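You operate a simulated robot arm through the tools that you are given. There is no shell and no other tool.

Carry out the task below with a simulated robot arm. There is one attempt and no reset: what you move stays moved.

## Task
Swap the rail's spacer plate for No. 31 and bolt it down.
Fine: slacken the bolt with the teal ratchet, then put that back; hang the bolt in its rack meanwhile; the old plate goes on the long tray; refit a gold bolt.
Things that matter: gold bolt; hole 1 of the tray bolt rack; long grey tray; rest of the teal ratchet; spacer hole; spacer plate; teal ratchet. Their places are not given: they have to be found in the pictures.

It is judged by the outcome, as a careful person would: the job done as asked, and still so three seconds after it is handed in. It fails if anything else is knocked over, pushed out of place, dropped, spilled or broken.

## Robot
A 6-joint arm with a two-finger parallel gripper, fixed in place. Base frame: the origin is on the floor under the middle of its stand, x ahead of it, y to its left, z up; the work surface is at about z = 0.56. Readings come in m, degrees, newtons and seconds.
It reaches about 1.066 m from its shoulder. Its first joint turns from -166.0 to 166.0 degrees. Payload 3.91 kg.
The tool frame sits at the grasp point between the pads (the TCP): z along the fingers, y along the line on which they close. The tips reach 0.03 m beyond it. The gripper opens to 0.11 m. The fingers are 0.02 m wide and 0.01 m thick; the gripper's body (0.048 by 0.112 m) begins 0.055 m behind the TCP.
Orientation is told as [roll, pitch, yaw] about the base's x, y, z axes, in that order, counted from this pose: with the fingers straight down and closing along the base's y, the tool's x points along the base's -x, its y along +y and its z along -z.

## Interface
- The arm moves only by the tool jog_arm. Its argument "increments" is a list of rows, each a list of 6 numbers: the shift along the base's x, y, z in units of 40 mm (1.0 is 40 mm), then the turn, a rotation vector about the base's x, y, z in units of 8 degrees (1.0 is 8 degrees). In form: [[x, y, z, wx, wy, wz], ...]. A call has 1 to 20 rows; each row shifts and turns the commanded pose from where the row before left it. "grip" is the opening, from 0 (shut) to 1 (fully open), set as the call begins (left out, the last holds). A call with a number of a shift or a turn outside -1 to 1 is refused whole. Rows are played at 5 a second. More than 0.05 m and 8.6 degrees between two rows, or a gripper value outside its range, and nothing of the call is played. Where a pose cannot be reached the arm comes as near as it can. A force on the tool above 60 N (or 10 N above the force at the start of the call, whichever is more), or a blocked arm, ends the call early, and 0.2 s more pass. Each finger travels about 0.153 m/s and halts on what it meets, pressing with about 34 N; the grip force reading is that of the motor and also rises with nothing between the fingers. The clock runs only during rows and for 0.2 s after the last one: add rows that do not move to give the fingers time. The reply holds the time, the measured pose of the TCP, the force on the tool along the base axes, the opening and the grip force, in the units named above and with some noise, with the torque about the TCP (base axes, N m) and any sound that the robot's microphone picked up.
- Cameras (640 x 400 px; columns grow to the right, rows downward): "scene" is fixed at [0.4001, -0.5001, 1.2047]; the picture's right is [0.83, -0.56, 0.00], its down [-0.48, -0.71, -0.52] and it looks along [0.29, 0.43, -0.86] (base axes); focal length 214 px, centre (320, 200). "wrist" rides on the gripper at [0.072, 0.017, -0.103] in the tool frame; the picture's right is [-0.23, 0.97, 0.00], its down [-0.76, -0.18, -0.62] and it looks along [-0.61, -0.14, 0.78] (tool axes); focal length 222 px, centre (320, 200).
- capture(camera): a new picture of that camera. It takes no simulated time.
- locate(camera, pixels): for up to 12 pixels [column, row] of the newest picture of that camera ("zoom" is the newest enlarged one), the place [x, y, z] in the base frame of the surface seen there, good to about 0.003 m. It takes no simulated time.
- close_up(camera, box): a new picture of the part [left, top, right, bottom] of that camera's present view, enlarged. It takes no simulated time.
- job_done(): hands the job in; it is judged then, once.

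Unless the task says otherwise, let go and move clear before handing in.

The tools are called as name(argument=value, ...) on one line, values as JSON. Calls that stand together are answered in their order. jog_arm: Moves the arm, as the interface text tells. Its arguments: {"type":"object","properties":{"increments":{"type":"array","items":{"type":"array","items":{"type":"number"}}},"grip":{"type":"number"}},"required":["increments"]} The other tools are called the same way: capture (camera) takes a picture; locate (camera, pixels) gives the place of the surface under pixels of a picture; close_up (camera, box) takes an enlarged picture of a part of a camera's view; job_done () hands the job in.

At the start:

```text
time: 0.0
tool_pos: [0.5227, 0.1135, 1.0634]
orientation: [0.0, 0.1, 0.0]
wrist_force: [0.0, -0.1, 0.5]
ft_torque: [-0.04, 0.02, -0.04]
opening: 0.1101
grasp_force: 0.0
```

scene: 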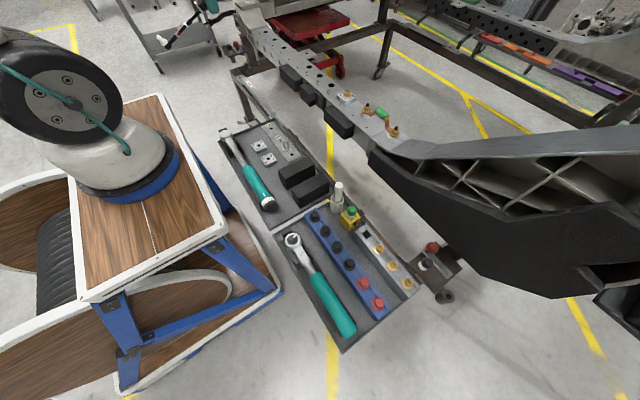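
wrist: 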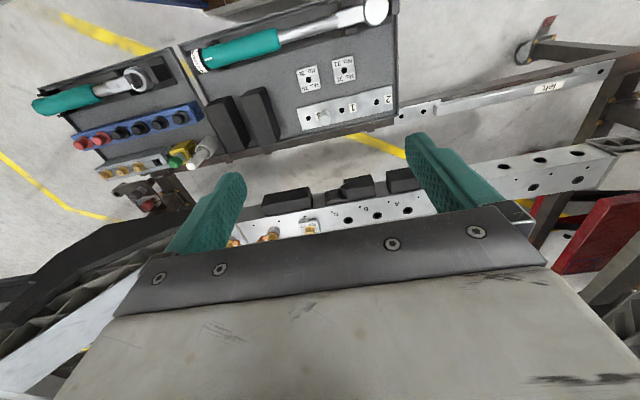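

The scene shows two trays near (275,175) and (340,270), and a rail with gold bolts near (365,110). I'll take enlarged pictures to identify things.

close_up(camera="scene", box=[210, 110, 340, 220])

close_up(camera="scene", box=[270, 180, 430, 350])

close_up(camera="scene", box=[270, 50, 420, 160])

close_up(camera="wrist", box=[180, 0, 420, 150])

close_up(camera="wrist", box=[20, 50, 230, 220])

```text
3.64 times, centred on (275, 165) of scene
```

zoom: 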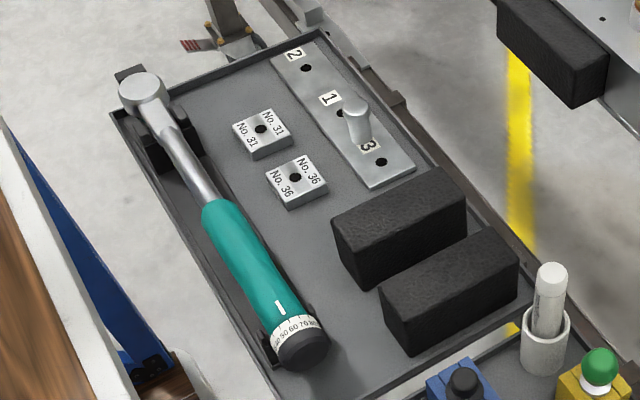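

```text
2.35 times, centred on (350, 265) of scene
```

zoom: 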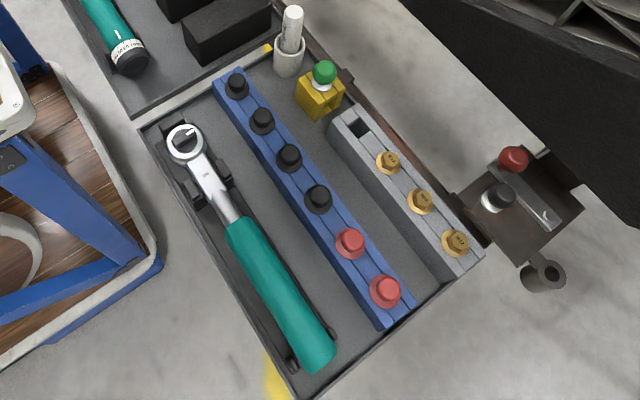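

```text
3.64 times, centred on (345, 105) of scene
```

zoom: 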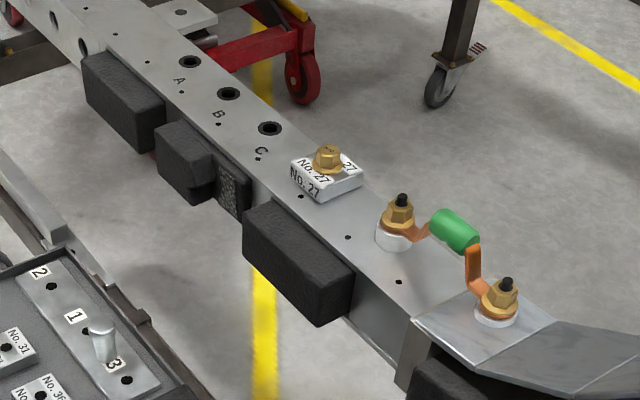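

```text
2.67 times, centred on (300, 75) of wrist
```

zoom: 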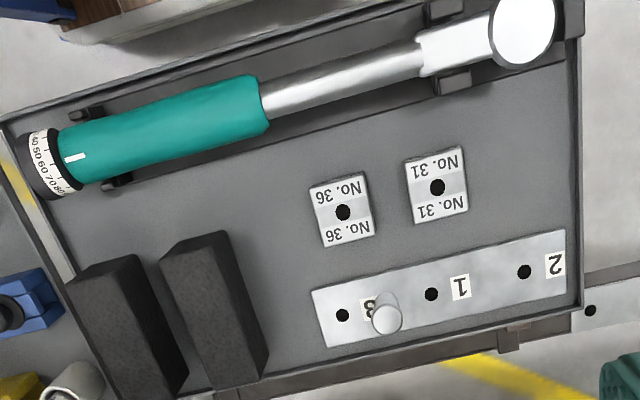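

```text
2.35 times, centred on (125, 135) of wrist
```

zoom: 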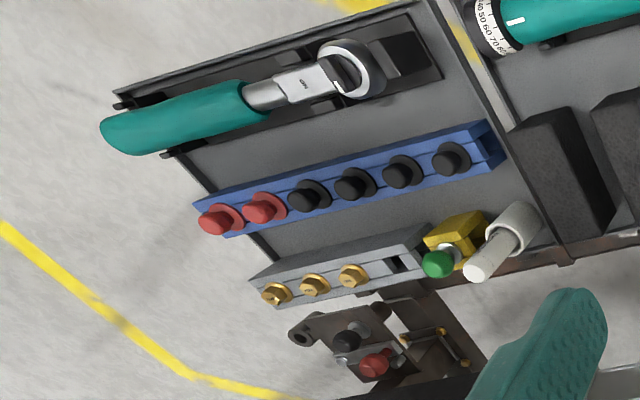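

The pictures show plate No. 27 under a gold bolt on the rail, plates No. 31 and No. 36 in the upper tray next to a strip numbered 2/1/3, and a teal ring ratchet and a teal torque wrench. I'll measure positions next.

close_up(camera="scene", box=[210, 110, 340, 220])

locate(camera="zoom", pixels=[[261, 129], [295, 178], [340, 113], [306, 68], [381, 162], [356, 108], [318, 32], [112, 110], [526, 308], [145, 85], [170, 150], [300, 345]])

close_up(camera="scene", box=[270, 180, 430, 350])

locate(camera="zoom", pixels=[[185, 143], [230, 215], [320, 365], [360, 130], [388, 160], [421, 198], [455, 240], [140, 125], [300, 398], [290, 60], [285, 320], [205, 140]])

close_up(camera="scene", box=[270, 50, 420, 160])

locate(camera="zoom", pixels=[[327, 153], [305, 165], [350, 160], [300, 190], [190, 62], [229, 93], [270, 128], [310, 210], [345, 237], [398, 282], [398, 205], [455, 230]])

```text
3.64 times, centred on (275, 165) of scene
```

zoom: 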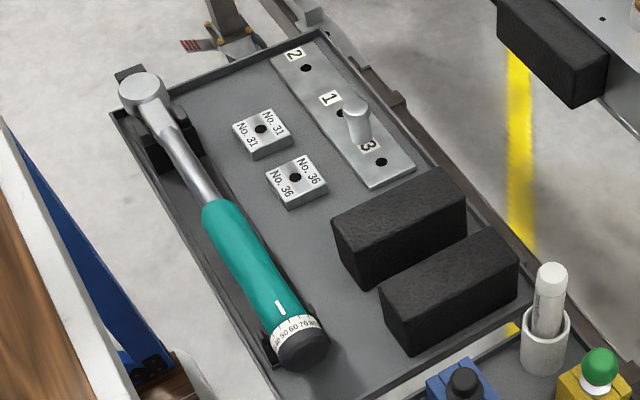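

```text
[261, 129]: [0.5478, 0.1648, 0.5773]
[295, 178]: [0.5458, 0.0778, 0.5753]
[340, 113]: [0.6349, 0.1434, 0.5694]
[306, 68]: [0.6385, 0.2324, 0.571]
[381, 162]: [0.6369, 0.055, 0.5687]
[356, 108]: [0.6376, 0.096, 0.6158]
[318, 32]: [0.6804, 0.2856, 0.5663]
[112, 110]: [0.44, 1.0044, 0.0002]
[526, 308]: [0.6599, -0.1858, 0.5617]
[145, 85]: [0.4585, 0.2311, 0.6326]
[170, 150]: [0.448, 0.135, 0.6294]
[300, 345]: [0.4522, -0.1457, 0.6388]
```

```text
2.35 times, centred on (350, 265) of scene
```

zoom: 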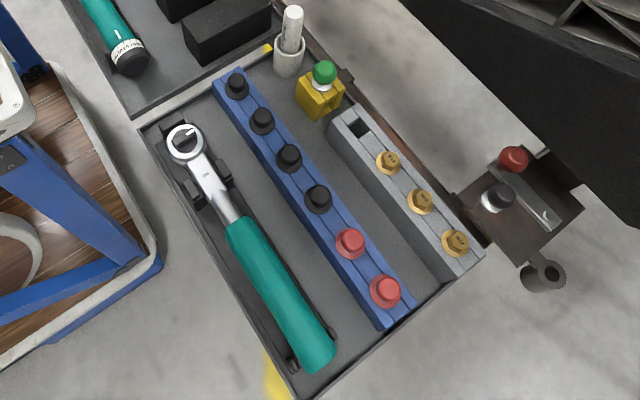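

```text
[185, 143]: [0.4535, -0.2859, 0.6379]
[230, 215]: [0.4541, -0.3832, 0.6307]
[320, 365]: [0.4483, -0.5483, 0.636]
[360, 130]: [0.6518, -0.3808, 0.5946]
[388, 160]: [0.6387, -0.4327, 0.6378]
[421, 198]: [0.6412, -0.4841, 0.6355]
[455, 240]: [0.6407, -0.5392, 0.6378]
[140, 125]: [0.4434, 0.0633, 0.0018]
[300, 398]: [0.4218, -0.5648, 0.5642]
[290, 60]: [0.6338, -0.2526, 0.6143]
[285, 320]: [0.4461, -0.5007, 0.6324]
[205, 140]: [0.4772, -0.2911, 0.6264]
```

```text
3.64 times, centred on (345, 105) of scene
```

zoom: 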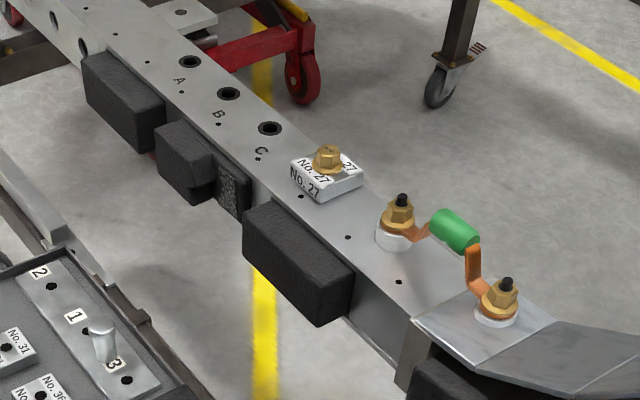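

```text
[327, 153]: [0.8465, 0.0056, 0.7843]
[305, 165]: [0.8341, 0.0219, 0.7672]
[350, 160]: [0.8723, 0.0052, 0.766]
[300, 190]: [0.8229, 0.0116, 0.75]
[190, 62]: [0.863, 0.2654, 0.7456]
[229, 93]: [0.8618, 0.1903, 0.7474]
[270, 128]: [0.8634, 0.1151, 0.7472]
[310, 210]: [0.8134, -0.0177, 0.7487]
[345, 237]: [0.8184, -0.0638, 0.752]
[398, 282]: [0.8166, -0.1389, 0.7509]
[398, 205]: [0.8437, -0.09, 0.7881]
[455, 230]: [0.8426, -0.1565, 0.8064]
```

Plate No. 27 sits at about (0.85, 0.005, 0.767) with the bolt head at z≈0.785, and the ring ratchet head is at about (0.453, -0.286, 0.638). Before moving I'll locate more points, including the stand, the long tray's edges and the black blocks.

capture(camera="scene")

locate(camera="scene", pixels=[[90, 290], [215, 225], [155, 100], [290, 72], [307, 95], [340, 122], [265, 160], [300, 175], [310, 190], [339, 187], [349, 215], [262, 195]])

close_up(camera="scene", box=[260, 130, 310, 165])

close_up(camera="scene", box=[325, 80, 405, 145])

close_up(camera="scene", box=[275, 225, 365, 345])

```text
taken
```

scene: 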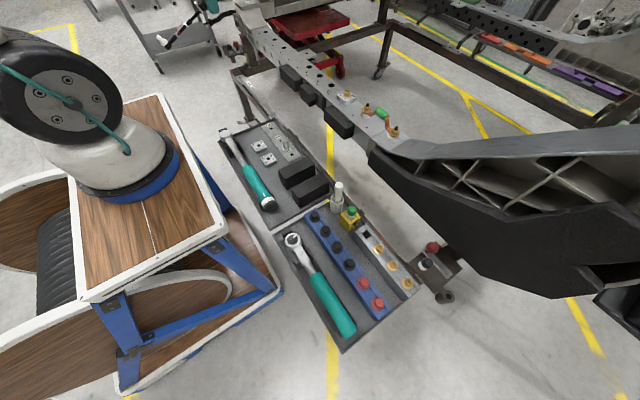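

```text
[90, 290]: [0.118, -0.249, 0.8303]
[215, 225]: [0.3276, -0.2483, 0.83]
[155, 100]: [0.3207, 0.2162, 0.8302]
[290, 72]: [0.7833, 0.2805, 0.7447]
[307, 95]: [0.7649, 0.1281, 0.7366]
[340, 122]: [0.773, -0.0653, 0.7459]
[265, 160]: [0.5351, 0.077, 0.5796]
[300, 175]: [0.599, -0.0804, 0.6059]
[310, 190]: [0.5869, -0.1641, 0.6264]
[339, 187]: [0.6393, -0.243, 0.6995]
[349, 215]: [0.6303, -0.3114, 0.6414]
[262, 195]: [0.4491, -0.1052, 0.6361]
```

```text
11.43 times, centred on (285, 148) of scene
```

zoom: 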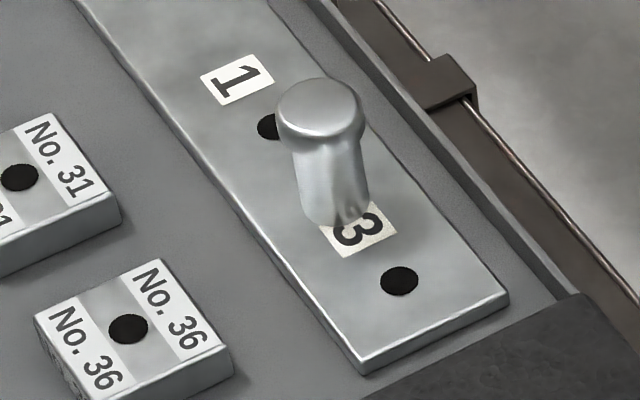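

```text
6.15 times, centred on (365, 112) of scene
```

zoom: 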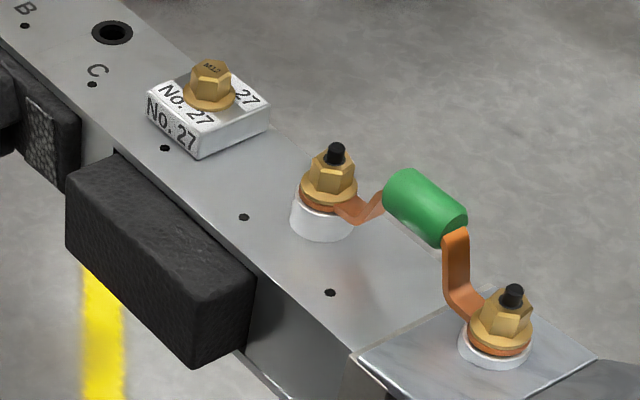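

```text
3.33 times, centred on (320, 285) of scene
```

zoom: 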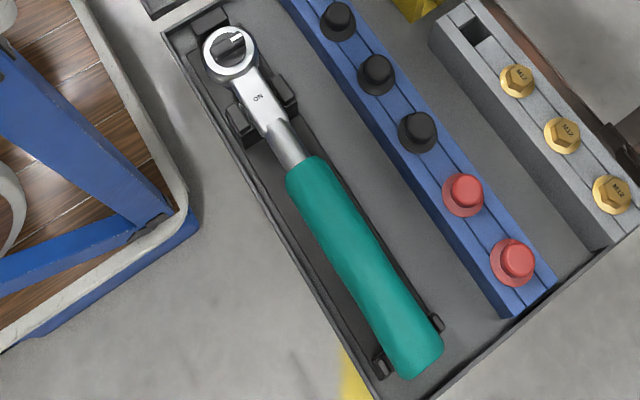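

The long tray (upper, about 0.475 m long) holds plates 31/36 and a strip numbered 2‑1‑3. The lower tray has an unlabelled-looking grey bolt rack. I'll lower the wrist camera over the strip to look at its holes.

jog_arm(increments=[[-0.12, 0.19, -0.9, 0, 0, 0], [-0.12, 0.19, -0.9, 0, 0, 0], [-0.12, 0.19, -0.9, 0, 0, 0], [-0.12, 0.19, -0.9, 0, 0, 0], [-0.12, 0.19, -0.9, 0, 0, 0], [-0.12, 0.19, -0.9, 0, 0, 0], [-0.12, 0.19, -0.9, 0, 0, 0]], grip=1)

capture(camera="wrist")

```text
time: 1.6
tool_pos: [0.4934, 0.1686, 0.8111]
orientation: [0.1, 0.0, 0.1]
wrist_force: [0.2, -0.6, -0.5]
ft_torque: [0.01, -0.01, -0.05]
opening: 0.1101
grasp_force: 0.1
out of reach, approached as far as the arm can: row 6
```

```text
taken
```

wrist: 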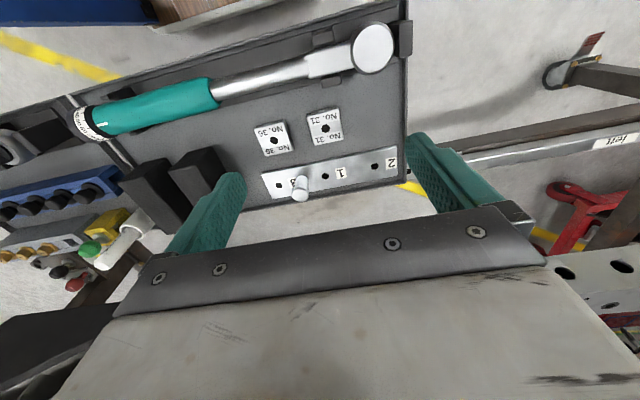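

The wrist view now shows the strip at (330,175) but the reply said the last row was slightly out of reach. I'll send a still row to see where the arm settles and take a close-up of the strip.

jog_arm(increments=[[0, 0, 0, 0, 0, 0]])

close_up(camera="wrist", box=[230, 90, 430, 215])

locate(camera="zoom", pixels=[[304, 274], [463, 247], [155, 301], [304, 125], [140, 160], [222, 290], [520, 190], [500, 300]])

```text
time: 2.0
tool_pos: [0.4934, 0.1683, 0.8121]
orientation: [0.1, 0.1, 0.1]
wrist_force: [-0.1, 0.2, 0.5]
ft_torque: [-0.02, 0.01, 0.03]
opening: 0.11
grasp_force: 0.0
```

```text
3.20 times, centred on (330, 152) of wrist
```

zoom: 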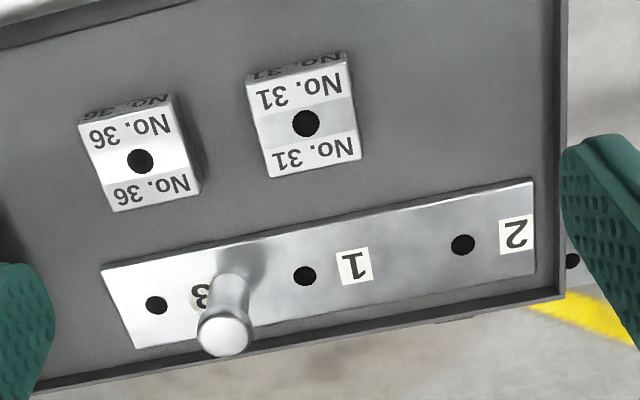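

```text
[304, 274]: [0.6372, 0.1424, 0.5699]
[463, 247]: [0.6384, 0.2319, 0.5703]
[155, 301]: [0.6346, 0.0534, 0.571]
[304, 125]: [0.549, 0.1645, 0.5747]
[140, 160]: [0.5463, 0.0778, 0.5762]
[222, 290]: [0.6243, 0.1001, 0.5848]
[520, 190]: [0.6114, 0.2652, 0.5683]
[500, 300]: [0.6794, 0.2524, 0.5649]
```

The strip's holes are at about (0.637, 0.142) for 1, (0.638, 0.232) for 2 and (0.635, 0.053) for 3, at z≈0.570. Next I'll inspect the grey rack and ratchet in the lower tray, moving out in x and then toward -y.

jog_arm(increments=[[0.8, 0, 0.3, 0, 0, 0], [0.6, -0.9, 0.3, 0, 0, 0], [0, -1, 0, 0, 0, 0], [0, -1, 0, 0, 0, 0], [0, -1, 0, 0, 0, 0], [0, -1, 0, 0, 0, 0], [0, -1, 0, 0, 0, 0], [0, -1, 0, 0, 0, 0], [0, -1, 0, 0, 0, 0], [0, -1, 0, 0, 0, 0], [0, -1, 0, 0, 0, 0], [0, -1, 0, 0, 0, 0], [0, -1, 0, 0, 0, 0], [-0.5, -0.8, 0, 0, 0, 0], [-0.5, -0.5, 0, 0, 0, 0]])

capture(camera="wrist")

```text
time: 5.2
tool_pos: [0.5204, -0.3594, 0.8377]
orientation: [0.0, 0.0, 0.0]
wrist_force: [0.7, 0.5, -0.1]
ft_torque: [-0.01, -0.02, -0.01]
opening: 0.1099
grasp_force: 0.1
out of reach, approached as far as the arm can: row 5, 6
```

```text
taken
```

wrist: 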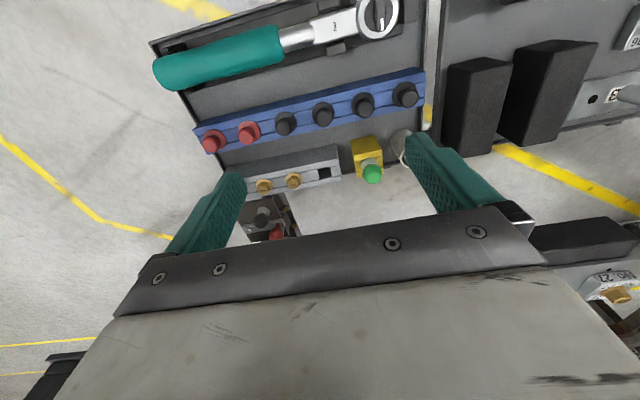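

The grey rack is at (290,180) and the ratchet at (270,50) in the wrist picture. I'll enlarge both.

close_up(camera="wrist", box=[200, 120, 420, 240])

locate(camera="zoom", pixels=[[182, 190], [270, 174], [360, 152], [250, 110], [395, 100], [505, 150], [160, 270]])

close_up(camera="wrist", box=[140, 0, 430, 100])

locate(camera="zoom", pixels=[[525, 25], [500, 30], [420, 55], [350, 80], [300, 95], [200, 125], [100, 150], [40, 160], [430, 110], [420, 15], [170, 200], [555, 90]])

```text
2.91 times, centred on (310, 180) of wrist
```

zoom: 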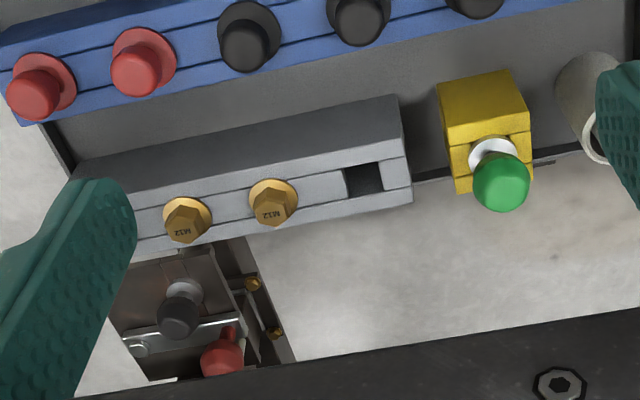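

```text
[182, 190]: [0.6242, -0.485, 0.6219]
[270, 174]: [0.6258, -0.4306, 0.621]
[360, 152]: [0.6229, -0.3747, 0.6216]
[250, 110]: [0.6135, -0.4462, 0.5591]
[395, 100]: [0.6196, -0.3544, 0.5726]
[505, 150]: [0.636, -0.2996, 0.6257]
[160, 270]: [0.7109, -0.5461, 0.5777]
```

```text
2.21 times, centred on (285, 50) of wrist
```

zoom: 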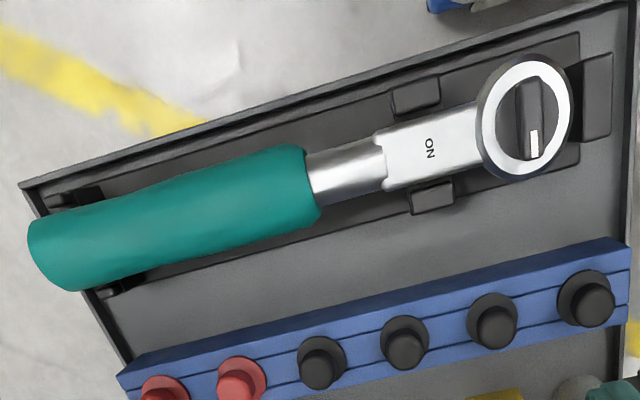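

```text
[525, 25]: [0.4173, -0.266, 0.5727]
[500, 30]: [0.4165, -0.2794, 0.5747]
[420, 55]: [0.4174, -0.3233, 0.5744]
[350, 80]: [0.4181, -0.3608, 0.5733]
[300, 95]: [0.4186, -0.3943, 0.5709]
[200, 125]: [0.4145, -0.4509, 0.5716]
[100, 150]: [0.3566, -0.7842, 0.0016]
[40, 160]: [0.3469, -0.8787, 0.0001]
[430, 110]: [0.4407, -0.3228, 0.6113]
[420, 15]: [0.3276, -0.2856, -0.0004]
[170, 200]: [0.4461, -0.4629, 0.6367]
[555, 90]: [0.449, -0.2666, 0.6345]
```

The ratchet's head shows a dial with a white mark and "ON" lettering on the shank, so I need a nearer look. I'll turn the hand to yaw +90°, which is also how I'd grip the handle, and look from the -y side.

jog_arm(increments=[[-0.2, -0.1, -0.04, 0, 0, 0.9375], [-0.2, -0.1, -0.04, 0, 0, 0.9375], [-0.2, -0.1, -0.04, 0, 0, 0.9375], [-0.2, -0.1, -0.04, 0, 0, 0.9375], [-0.2, -0.1, -0.04, 0, 0, 0.9375], [-0.2, -0.1, -0.04, 0, 0, 0.9375], [-0.2, -0.1, -0.04, 0, 0, 0.9375], [-0.2, -0.1, -0.04, 0, 0, 0.9375], [-0.2, -0.1, -0.04, 0, 0, 0.9375], [-0.2, -0.1, -0.04, 0, 0, 0.9375], [-0.2, -0.1, -0.04, 0, 0, 0.9375], [-0.2, -0.1, -0.04, 0, 0, 0.9375]])

capture(camera="wrist")

```text
time: 7.8
tool_pos: [0.4255, -0.4075, 0.8177]
orientation: [0.1, 0.0, 90.1]
wrist_force: [0.0, 0.2, 0.2]
ft_torque: [-0.01, 0.02, -0.01]
opening: 0.1098
grasp_force: 0.1
```

```text
taken
```

wrist: 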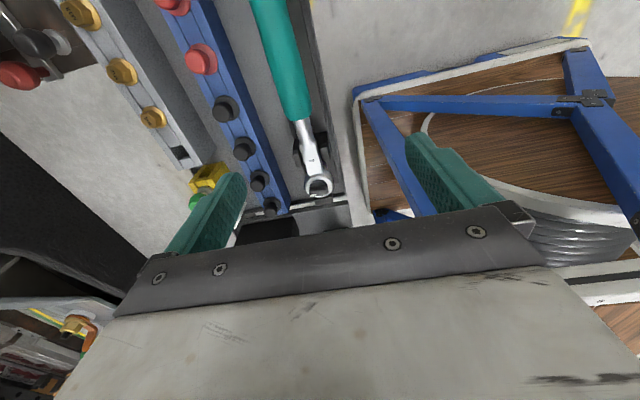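

The ratchet head is at (318,187). I'll enlarge it and the rack.

close_up(camera="wrist", box=[280, 110, 360, 210])

locate(camera="zoom", pixels=[[320, 305], [320, 330], [275, 300], [365, 300], [320, 265], [300, 200], [290, 130], [240, 170], [345, 150], [270, 40], [360, 360], [200, 390]])

close_up(camera="wrist", box=[60, 60, 220, 200])

close_up(camera="wrist", box=[220, 0, 360, 120])

locate(camera="zoom", pixels=[[300, 190], [220, 100], [370, 330], [260, 60], [420, 120], [400, 200]])

```text
4.00 times, centred on (320, 160) of wrist
```

zoom: 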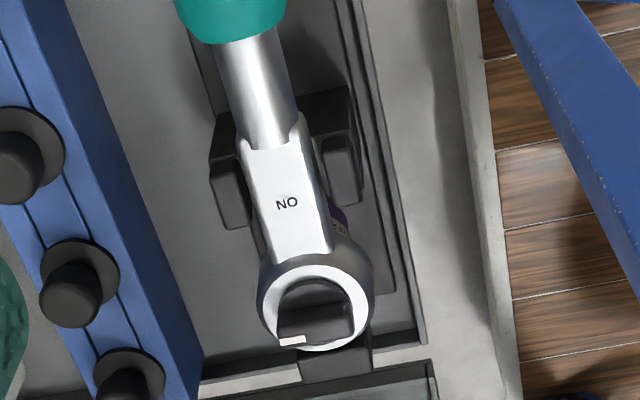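

```text
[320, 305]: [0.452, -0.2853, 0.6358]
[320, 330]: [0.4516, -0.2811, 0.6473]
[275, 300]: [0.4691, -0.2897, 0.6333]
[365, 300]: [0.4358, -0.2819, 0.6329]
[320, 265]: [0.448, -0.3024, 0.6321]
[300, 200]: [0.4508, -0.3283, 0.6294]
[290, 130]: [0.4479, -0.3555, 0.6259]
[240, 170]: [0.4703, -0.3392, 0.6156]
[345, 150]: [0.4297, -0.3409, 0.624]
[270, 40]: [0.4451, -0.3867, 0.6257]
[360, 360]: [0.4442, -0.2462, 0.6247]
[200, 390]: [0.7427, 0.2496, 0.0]
```

```text
2.86 times, centred on (140, 130) of wrist
```

zoom: 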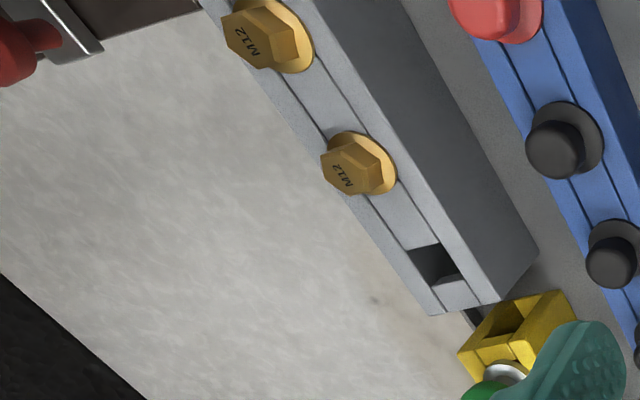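

```text
3.33 times, centred on (290, 60) of wrist
```

zoom: 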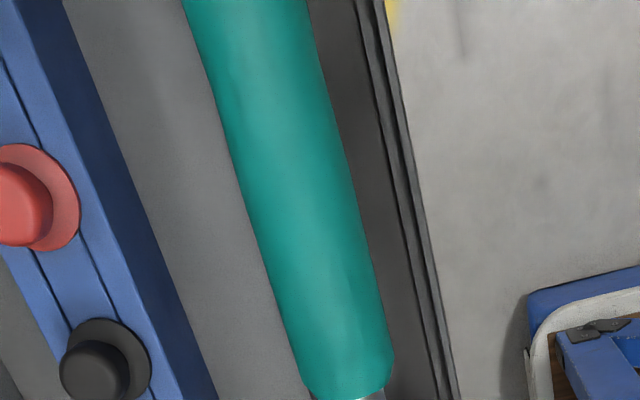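

```text
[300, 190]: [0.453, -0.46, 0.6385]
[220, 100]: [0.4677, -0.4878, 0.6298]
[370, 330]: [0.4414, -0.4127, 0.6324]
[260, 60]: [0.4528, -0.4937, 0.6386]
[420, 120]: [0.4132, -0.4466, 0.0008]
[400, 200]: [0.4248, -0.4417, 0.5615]
```

The head has a black thumb-turn with a white mark on its +x side and there's something purple on the neck at zoom pixel (340,220). I'll zoom in further on both.

close_up(camera="wrist", box=[300, 160, 340, 205])

close_up(camera="scene", box=[278, 225, 318, 265])

close_up(camera="scene", box=[215, 118, 245, 158])

```text
8.89 times, centred on (320, 182) of wrist
```

zoom: 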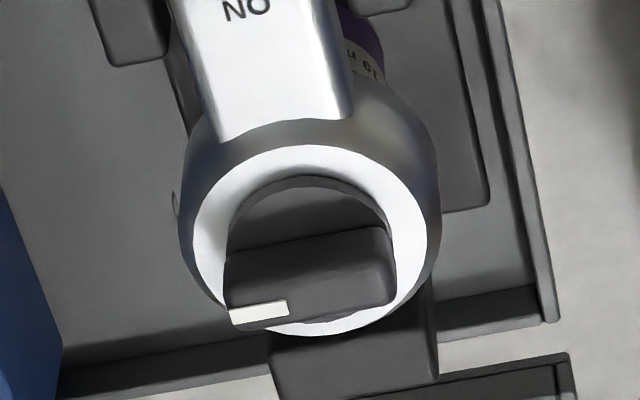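

```text
10.00 times, centred on (298, 245) of scene
```

zoom: 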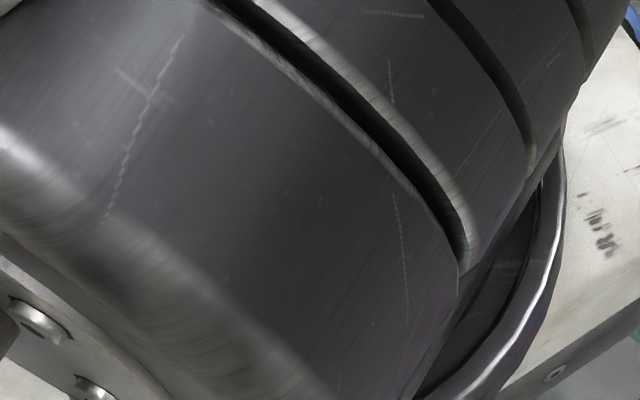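

```text
10.00 times, centred on (230, 138) of scene
```

zoom: 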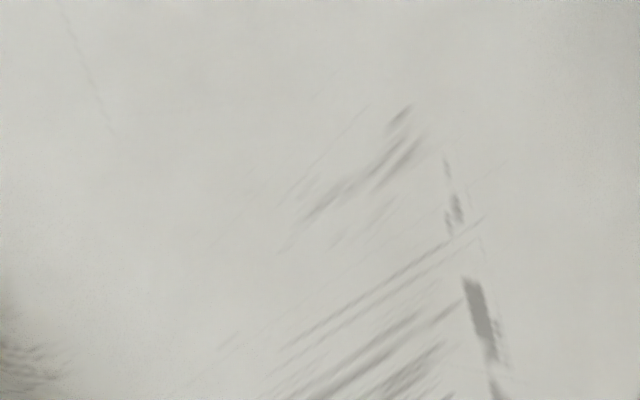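

The ratchet carries a purple-banded socket beneath its head, and I want to read it and the dial from the +x side. I'll turn the hand to yaw 180° and move to about (0.533, -0.304, 0.76).

jog_arm(increments=[[0.224, 0.216, -0.1, 0, 0, 0.9375], [0.224, 0.216, -0.1, 0, 0, 0.9375], [0.224, 0.216, -0.1, 0, 0, 0.9375], [0.224, 0.216, -0.1, 0, 0, 0.9375], [0.224, 0.216, -0.1, 0, 0, 0.9375], [0.224, 0.216, -0.1, 0, 0, 0.9375], [0.224, 0.216, -0.1, 0, 0, 0.9375], [0.224, 0.216, -0.1, 0, 0, 0.9375], [0.224, 0.216, -0.1, 0, 0, 0.9375], [0.224, 0.216, -0.1, 0, 0, 0.9375], [0.224, 0.216, -0.1, 0, 0, 0.9375], [0.224, 0.216, -0.1, 0, 0, 0.9375]])

capture(camera="wrist")

```text
time: 10.4
tool_pos: [0.547, -0.2392, 0.7168]
orientation: [3.5, 0.7, 179.5]
wrist_force: [-0.1, -0.5, -0.3]
ft_torque: [0.0, 0.02, 0.01]
opening: 0.1101
grasp_force: 0.0
out of reach, approached as far as the arm can: row 4, 5, 6, 7, 8, 9, 10, 11, 12
```

```text
taken
```

wrist: 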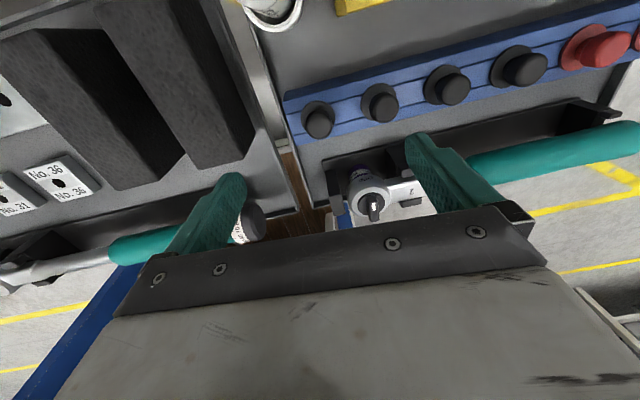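

The arm could not fully follow (it ended at z≈0.717 and slightly tilted), but the dial is visible at (375,207). I'll zoom there before moving up.

close_up(camera="wrist", box=[340, 160, 420, 225])

close_up(camera="wrist", box=[280, 90, 460, 225])

```text
6.15 times, centred on (380, 192) of wrist
```

zoom: 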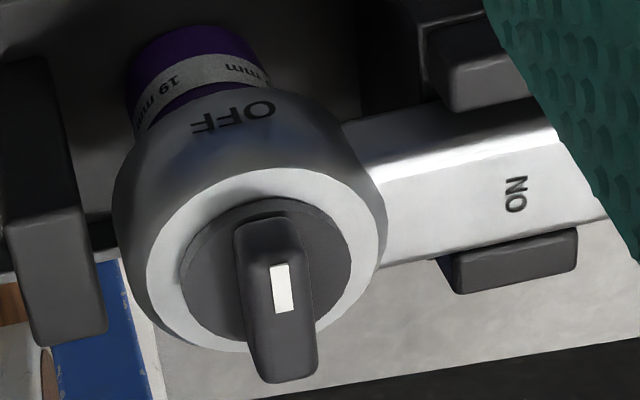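

```text
2.96 times, centred on (370, 158) of wrist
```

zoom: 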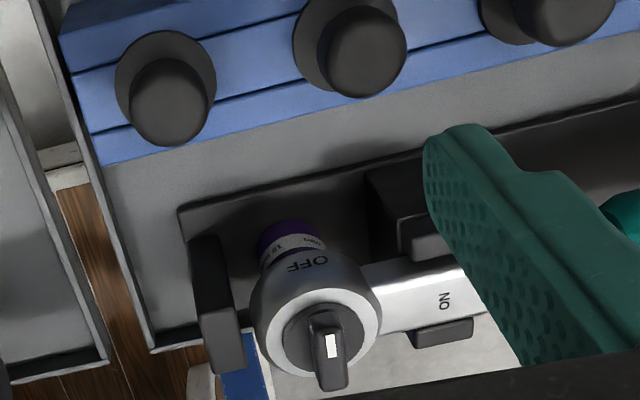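

The dial's white tip points at "OFF" (+x side), i.e. already set for loosening, and the socket is marked 19 mm. I'll back up and turn the hand back toward yaw 90°, then check the pose.

jog_arm(increments=[[0.3, 0, 1, 0, 0, 0], [0.3, 0, 1, 0, 0, 0], [0, -0.3, 0.5, 0, 0, -0.9], [0, -0.3, 0.3, 0, 0, -0.9], [0, -0.3, 0, 0, 0, -0.9], [0, -0.3, 0, 0, 0, -0.9]])

```text
time: 11.8
tool_pos: [0.5388, -0.2441, 0.7583]
orientation: [2.8, 0.5, 150.5]
wrist_force: [0.4, -0.4, 0.4]
ft_torque: [0.01, 0.02, 0.04]
opening: 0.1099
grasp_force: 0.2
out of reach, approached as far as the arm can: row 1, 2, 3, 4
```

The arm seems to lag or be limited near this configuration. I'll send still rows and read the pose.

jog_arm(increments=[[0, 0, 0, 0, 0, 0], [0, 0, 0, 0, 0, 0], [0, 0, 0, 0, 0, 0]])

capture(camera="scene")

```text
time: 12.6
tool_pos: [0.5397, -0.245, 0.759]
orientation: [3.0, 0.5, 150.6]
wrist_force: [0.4, -0.4, 0.2]
ft_torque: [-0.03, -0.03, 0.03]
opening: 0.1099
grasp_force: 0.2
```

```text
taken
```

scene: 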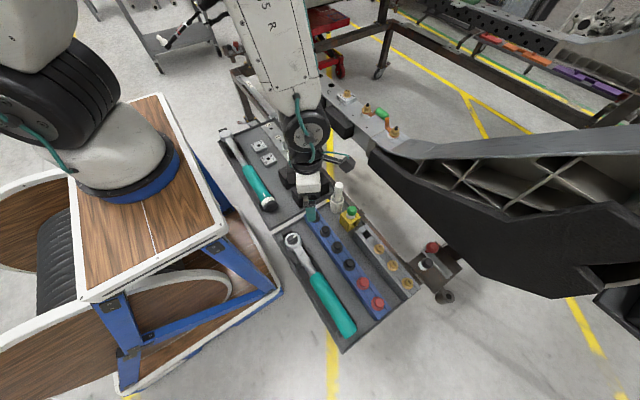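

The readings settle at (0.540, -0.245, 0.759), tilted 3°, so this is a limit of the arm rather than lag. I'll test moving outward and up with slow rows.

jog_arm(increments=[[1, -0.5, 0.3, 0, 0, 0], [1, -0.5, 0.3, 0, 0, 0]])

```text
time: 13.2
tool_pos: [0.6205, -0.2805, 0.7816]
orientation: [3.6, 0.5, 150.3]
wrist_force: [0.5, -0.6, -0.1]
ft_torque: [-0.03, -0.01, -0.02]
opening: 0.1101
grasp_force: 0.1
out of reach, approached as far as the arm can: row 2
```

Moving out worked but the 3.6° tilt persists at yaw 150°, so the large yaw is probably the problem. I'll turn back toward yaw 90° while undoing the tilt.

jog_arm(increments=[[0, 0, 0.2, 0, 0, -0.9], [0, 0, 0.2, 0, 0, -0.9], [0, 0, 0.2, 0, 0, -0.9], [0, 0, 0.2, 0, 0, -0.9], [0, 0, 0.2, 0, 0, -0.9], [0, 0, 0.2, 0, 0, -0.9], [0, 0, 0, 0, 0, -0.9], [0, 0, 0, 0, 0, -0.9]])

```text
time: 15.0
tool_pos: [0.6204, -0.2807, 0.8279]
orientation: [3.0, 0.5, 92.9]
wrist_force: [0.0, 0.2, -0.7]
ft_torque: [0.01, 0.0, 0.04]
opening: 0.11
grasp_force: 0.1
```

Pose is (0.620, -0.281, 0.828) at yaw 92.9° with 3° of tilt left. I'll remove the tilt and residual yaw and move toward a pre-grasp point above the ratchet handle.

jog_arm(increments=[[0, 0, 0, 0.081, -0.371, -0.36], [0, 0, 0, 0, 0, 0]])

```text
time: 15.6
tool_pos: [0.6213, -0.2816, 0.8292]
orientation: [-0.1, 0.0, 90.1]
wrist_force: [-1.0, -0.5, 0.7]
ft_torque: [-0.01, 0.0, 0.02]
opening: 0.1097
grasp_force: 0.1
```

Orientation is clean again. Before picking up the ratchet I'll look closely at the rail bolt from about (0.728, 0.033, 0.93) at yaw 0.

jog_arm(increments=[[0.1, 0.2, 0.9, 0, 0, -0.8], [0.22, 0.7, 0.2, 0, 0, -0.95], [0.22, 0.7, 0.2, 0, 0, -0.95], [0.22, 0.7, 0.2, 0, 0, -0.95], [0.22, 0.7, 0.2, 0, 0, -0.95], [0.22, 0.7, 0.1, 0, 0, -0.95], [0.22, 0.7, 0.1, 0, 0, -0.95], [0.22, 0.7, 0.1, 0, 0, -0.95], [0.22, 0.7, 0.1, 0, 0, -0.95], [0.22, 0.7, 0.1, 0, 0, -0.95], [0.22, 0.7, 0.1, 0, 0, -0.95], [0.2, 0.68, 0, 0, 0, -0.95]])

capture(camera="wrist")

```text
time: 18.2
tool_pos: [0.7205, 0.0352, 0.9211]
orientation: [-0.1, 0.0, 0.0]
wrist_force: [-0.1, -0.5, 0.0]
ft_torque: [0.03, 0.03, -0.01]
opening: 0.1098
grasp_force: 0.1
```

```text
taken
```

wrist: 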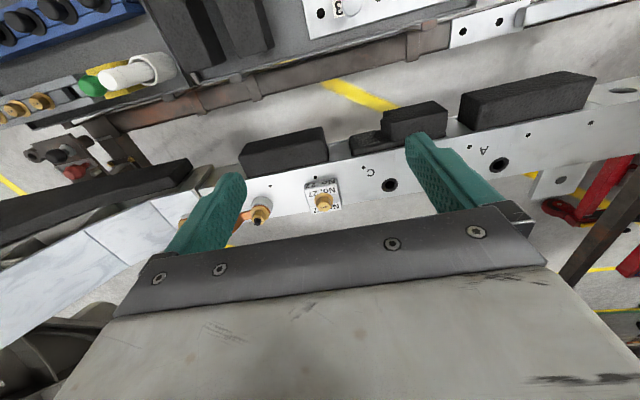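

The plate and bolt are at (322,198) in the wrist picture. I'll enlarge and locate there.

close_up(camera="wrist", box=[290, 170, 360, 215])

locate(camera="zoom", pixels=[[320, 305], [300, 260], [300, 230], [190, 150], [460, 130], [195, 300], [470, 260], [180, 100], [450, 70], [240, 60]])

close_up(camera="wrist", box=[310, 180, 335, 212])

close_up(camera="wrist", box=[150, 100, 450, 240])

locate(camera="zoom", pixels=[[250, 140], [390, 115], [450, 100], [510, 70], [510, 160], [300, 130], [220, 200], [235, 250], [100, 180]])

```text
8.89 times, centred on (325, 192) of wrist
```

zoom: 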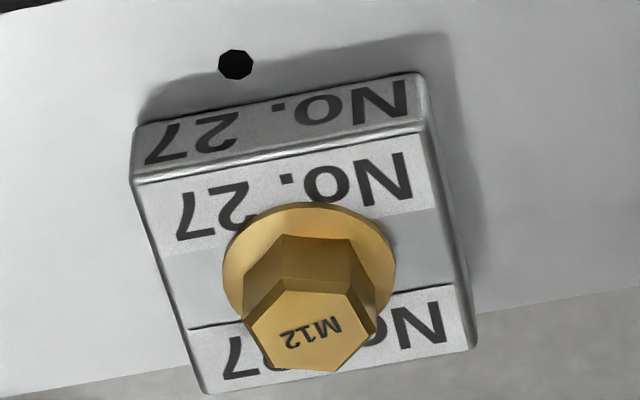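

```text
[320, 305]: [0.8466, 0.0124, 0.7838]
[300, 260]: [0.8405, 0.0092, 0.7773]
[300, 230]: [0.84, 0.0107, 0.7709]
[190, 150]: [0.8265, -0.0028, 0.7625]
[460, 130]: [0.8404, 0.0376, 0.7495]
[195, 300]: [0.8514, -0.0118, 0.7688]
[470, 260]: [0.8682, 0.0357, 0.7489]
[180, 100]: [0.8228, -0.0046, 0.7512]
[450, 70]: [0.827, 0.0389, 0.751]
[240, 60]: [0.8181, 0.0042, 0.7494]
```

```text
12.50 times, centred on (322, 196) of wrist
```

zoom: 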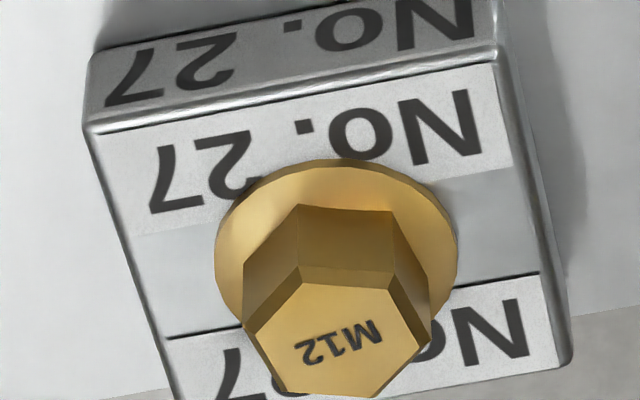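

```text
2.13 times, centred on (300, 170) of wrist
```

zoom: 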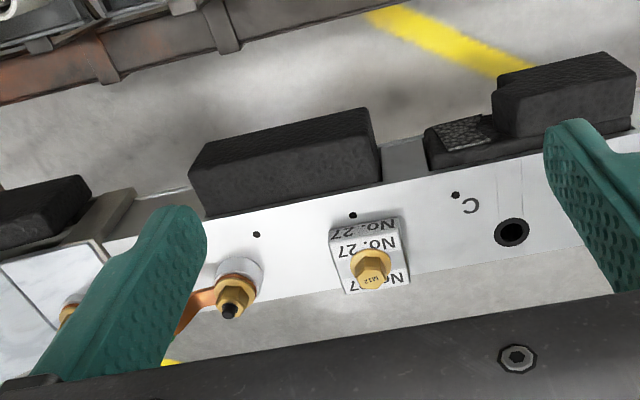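

```text
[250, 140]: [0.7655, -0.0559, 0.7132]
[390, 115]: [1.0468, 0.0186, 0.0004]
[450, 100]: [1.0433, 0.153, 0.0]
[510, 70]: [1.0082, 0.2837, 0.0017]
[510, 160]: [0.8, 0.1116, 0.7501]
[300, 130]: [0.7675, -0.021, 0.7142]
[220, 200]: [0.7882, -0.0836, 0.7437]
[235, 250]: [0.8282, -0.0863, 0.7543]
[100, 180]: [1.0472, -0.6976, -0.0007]
```

The bolt head is an M12 hex on plate No. 27 with a hex vertex direction around 13°. I'll pin down its centre and the plate's edges precisely.

close_up(camera="wrist", box=[310, 180, 335, 212])

locate(camera="zoom", pixels=[[338, 342], [300, 295], [390, 298], [255, 330], [422, 345], [370, 388], [280, 380], [105, 125], [490, 65], [560, 350], [330, 180]])

close_up(camera="scene", box=[330, 80, 370, 110])

locate(camera="zoom", pixels=[[320, 200], [300, 200], [280, 150]])

```text
12.50 times, centred on (322, 196) of wrist
```

zoom: 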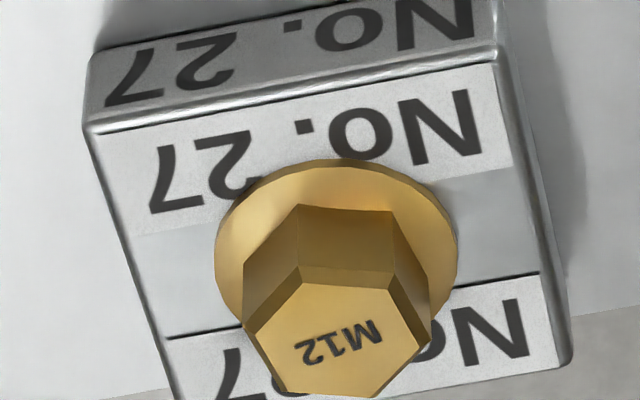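

```text
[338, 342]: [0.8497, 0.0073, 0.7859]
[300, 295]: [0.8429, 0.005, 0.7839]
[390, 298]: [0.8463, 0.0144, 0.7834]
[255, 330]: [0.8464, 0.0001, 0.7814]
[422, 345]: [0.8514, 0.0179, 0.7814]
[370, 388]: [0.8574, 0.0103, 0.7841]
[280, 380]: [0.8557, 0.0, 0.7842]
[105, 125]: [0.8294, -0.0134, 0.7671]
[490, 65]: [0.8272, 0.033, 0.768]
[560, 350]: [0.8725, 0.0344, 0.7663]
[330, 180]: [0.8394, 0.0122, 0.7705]
```

```text
13.33 times, centred on (350, 95) of scene
```

zoom: 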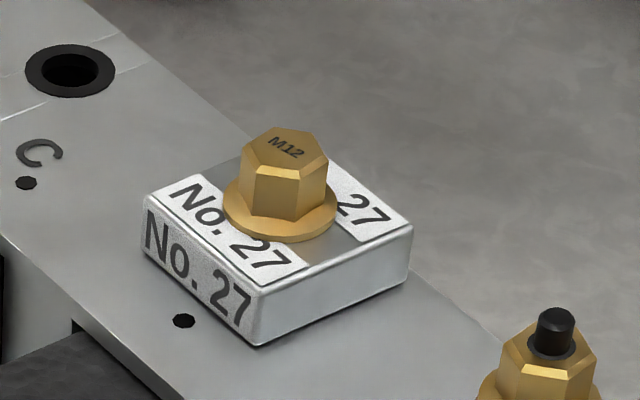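

```text
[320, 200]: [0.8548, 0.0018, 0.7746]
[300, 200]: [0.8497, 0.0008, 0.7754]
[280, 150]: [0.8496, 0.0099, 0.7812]
```

The bolt centre is about (0.850, 0.009) with head top z≈0.784, and the plate is about 46 mm square. Now I'll go back toward the ratchet the way I came, ending at yaw 90° above the handle.

jog_arm(increments=[[-0.22, -0.7, 0, 0, 0, 0.9375], [-0.22, -0.7, 0, 0, 0, 0.9375], [-0.22, -0.7, -0.1, 0, 0, 0.9375], [-0.22, -0.7, -0.1, 0, 0, 0.9375], [-0.22, -0.7, -0.1, 0, 0, 0.9375], [-0.22, -0.7, -0.1, 0, 0, 0.9375], [-0.22, -0.7, -0.1, 0, 0, 0.9375], [-0.22, -0.7, -0.2, 0, 0, 0.9375], [-0.22, -0.7, -0.2, 0, 0, 0.9375], [-0.22, -0.7, -0.2, 0, 0, 0.9375], [-0.22, -0.7, -0.2, 0, 0, 0.9375], [-0.22, -0.7, -0.2, 0, 0, 0.9375]])

jog_arm(increments=[[-0.7, -0.6, -0.2, 0, 0, 0], [-0.7, -0.6, -0.2, 0, 0, 0], [-0.7, -0.6, -0.2, 0, 0, 0], [-0.7, -0.6, -0.2, 0, 0, 0], [-0.7, -0.6, -0.2, 0, 0, 0]])

capture(camera="wrist")

capture(camera="scene")

```text
time: 20.8
tool_pos: [0.6153, -0.3025, 0.8615]
orientation: [0.0, -0.1, 90.1]
wrist_force: [0.2, 0.1, 0.3]
ft_torque: [-0.02, 0.02, -0.01]
opening: 0.11
grasp_force: 0.0
```

```text
time: 22.0
tool_pos: [0.4751, -0.4208, 0.8212]
orientation: [-0.1, 0.0, 90.2]
wrist_force: [-0.8, 0.2, 0.3]
ft_torque: [-0.02, -0.01, 0.0]
opening: 0.11
grasp_force: 0.2
```

```text
taken
```

wrist: 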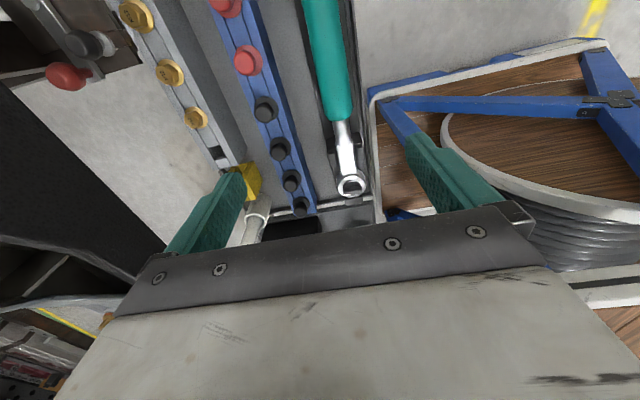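

```text
taken
```

scene: 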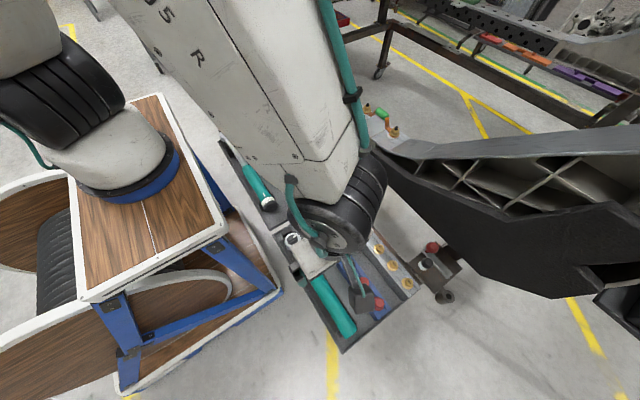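

The handle runs along x≈0.453. I'll move above (0.453, -0.455) at z≈0.72, narrow the opening to about 0.07 m and take another look.

jog_arm(increments=[[-0.275, -0.43, -0.5, 0, 0, 0], [-0.275, -0.43, -0.5, 0, 0, 0], [0, 0, -0.5, 0, 0, 0], [0, 0, -0.5, 0, 0, 0], [0, 0, -0.5, 0, 0, 0]], grip=0.65)

capture(camera="wrist")

close_up(camera="scene", box=[270, 220, 390, 350])

```text
time: 23.2
tool_pos: [0.4533, -0.4567, 0.721]
orientation: [-0.2, 0.1, 90.1]
wrist_force: [0.3, 0.5, -0.5]
ft_torque: [-0.03, -0.01, 0.04]
opening: 0.0717
grasp_force: 0.0
```

```text
taken
```

wrist: 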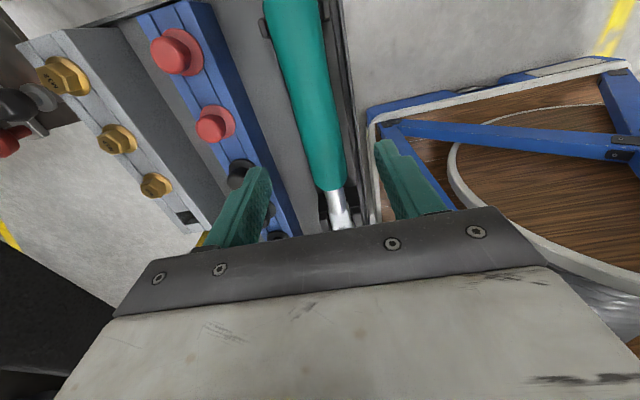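

```text
3.08 times, centred on (330, 285) of scene
```

zoom: 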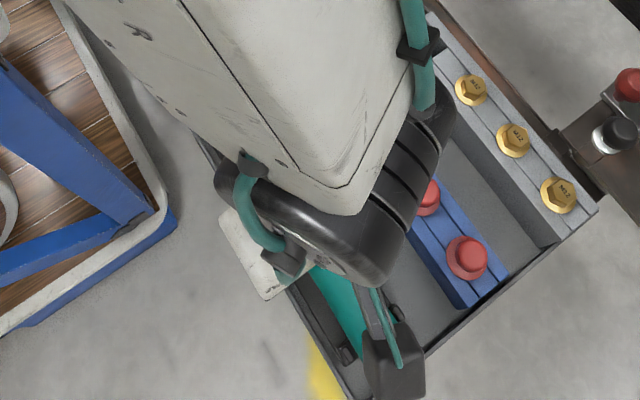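

The fingers straddle the handle line (column ~320). I'll check the clearance to the blue rack before going down.

locate(camera="wrist", pixels=[[245, 125], [265, 170], [215, 125], [310, 100], [335, 150], [295, 40], [347, 60], [270, 30], [375, 130]])

```text
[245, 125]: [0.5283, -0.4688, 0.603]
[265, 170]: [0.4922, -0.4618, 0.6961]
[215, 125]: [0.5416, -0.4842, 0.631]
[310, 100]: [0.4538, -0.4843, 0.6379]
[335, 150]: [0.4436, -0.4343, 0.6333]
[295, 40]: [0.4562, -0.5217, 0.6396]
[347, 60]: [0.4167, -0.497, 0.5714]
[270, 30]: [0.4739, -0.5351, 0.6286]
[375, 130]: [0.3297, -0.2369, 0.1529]
```

Clearance to the blue rack (x≈0.525) is fine. Descending about 97 mm onto the handle.

jog_arm(increments=[[0, 0, -0.6, 0, 0, 0], [0, 0, -0.6, 0, 0, 0], [0, 0, -0.6, 0, 0, 0], [0, 0, -0.4, 0, 0, 0], [0, 0, -0.2, 0, 0, 0]])

```text
time: 24.4
tool_pos: [0.4526, -0.4554, 0.6244]
orientation: [-0.2, 0.0, 90.1]
wrist_force: [-0.5, 0.2, 0.4]
ft_torque: [-0.02, 0.0, -0.01]
opening: 0.0715
grasp_force: 0.0
```

No contact on the way down. Closing on the handle now.

jog_arm(increments=[[0, 0, 0, 0, 0, 0], [0, 0, 0, 0, 0, 0], [0, 0, 0, 0, 0, 0]], grip=0)

capture(camera="wrist")

```text
time: 25.2
tool_pos: [0.453, -0.4569, 0.6242]
orientation: [-0.1, 0.0, 90.2]
wrist_force: [1.7, -2.3, -0.2]
ft_torque: [-0.24, 0.04, -0.21]
opening: 0.0368
grasp_force: 33.8
```

```text
taken
```

wrist: 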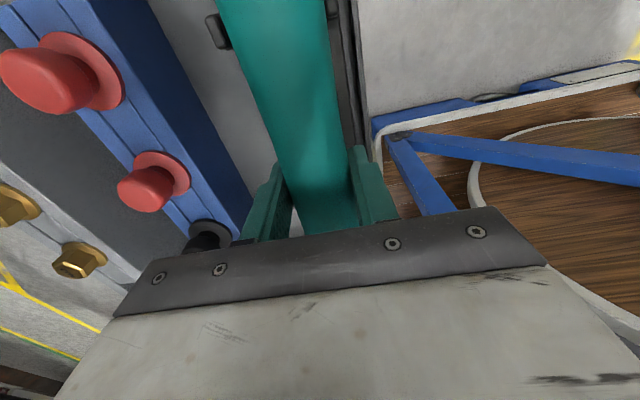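

The handle is gripped (opening 36.8 mm, 33.8 N). I'll lift straight up slowly.

jog_arm(increments=[[0, 0, 0.15, 0, 0, 0], [0, 0, 0.25, 0, 0, 0], [0, 0, 0.4, 0, 0, 0], [0, 0, 0.5, 0, 0, 0]])

capture(camera="scene")

capture(camera="wrist")

```text
time: 26.2
tool_pos: [0.453, -0.457, 0.6767]
orientation: [0.0, -0.1, 90.0]
wrist_force: [0.4, -0.2, -6.3]
ft_torque: [-0.41, 0.02, 0.02]
opening: 0.0369
grasp_force: 34.3
```

```text
taken
```

scene: 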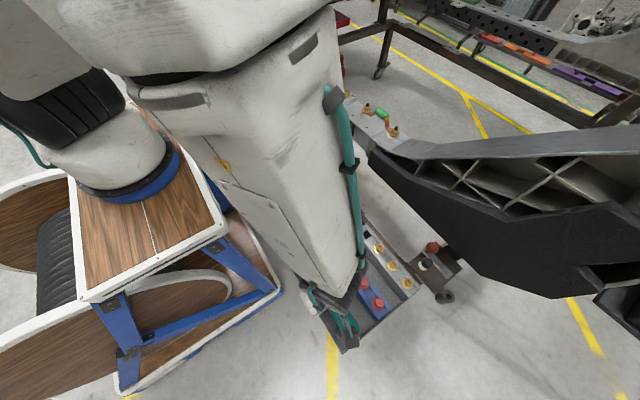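

```text
taken
```

wrist: 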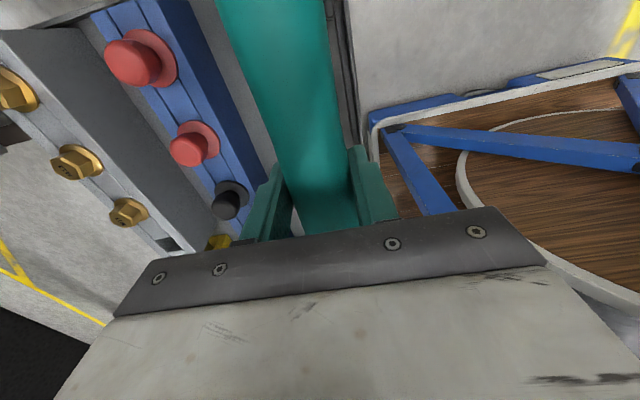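

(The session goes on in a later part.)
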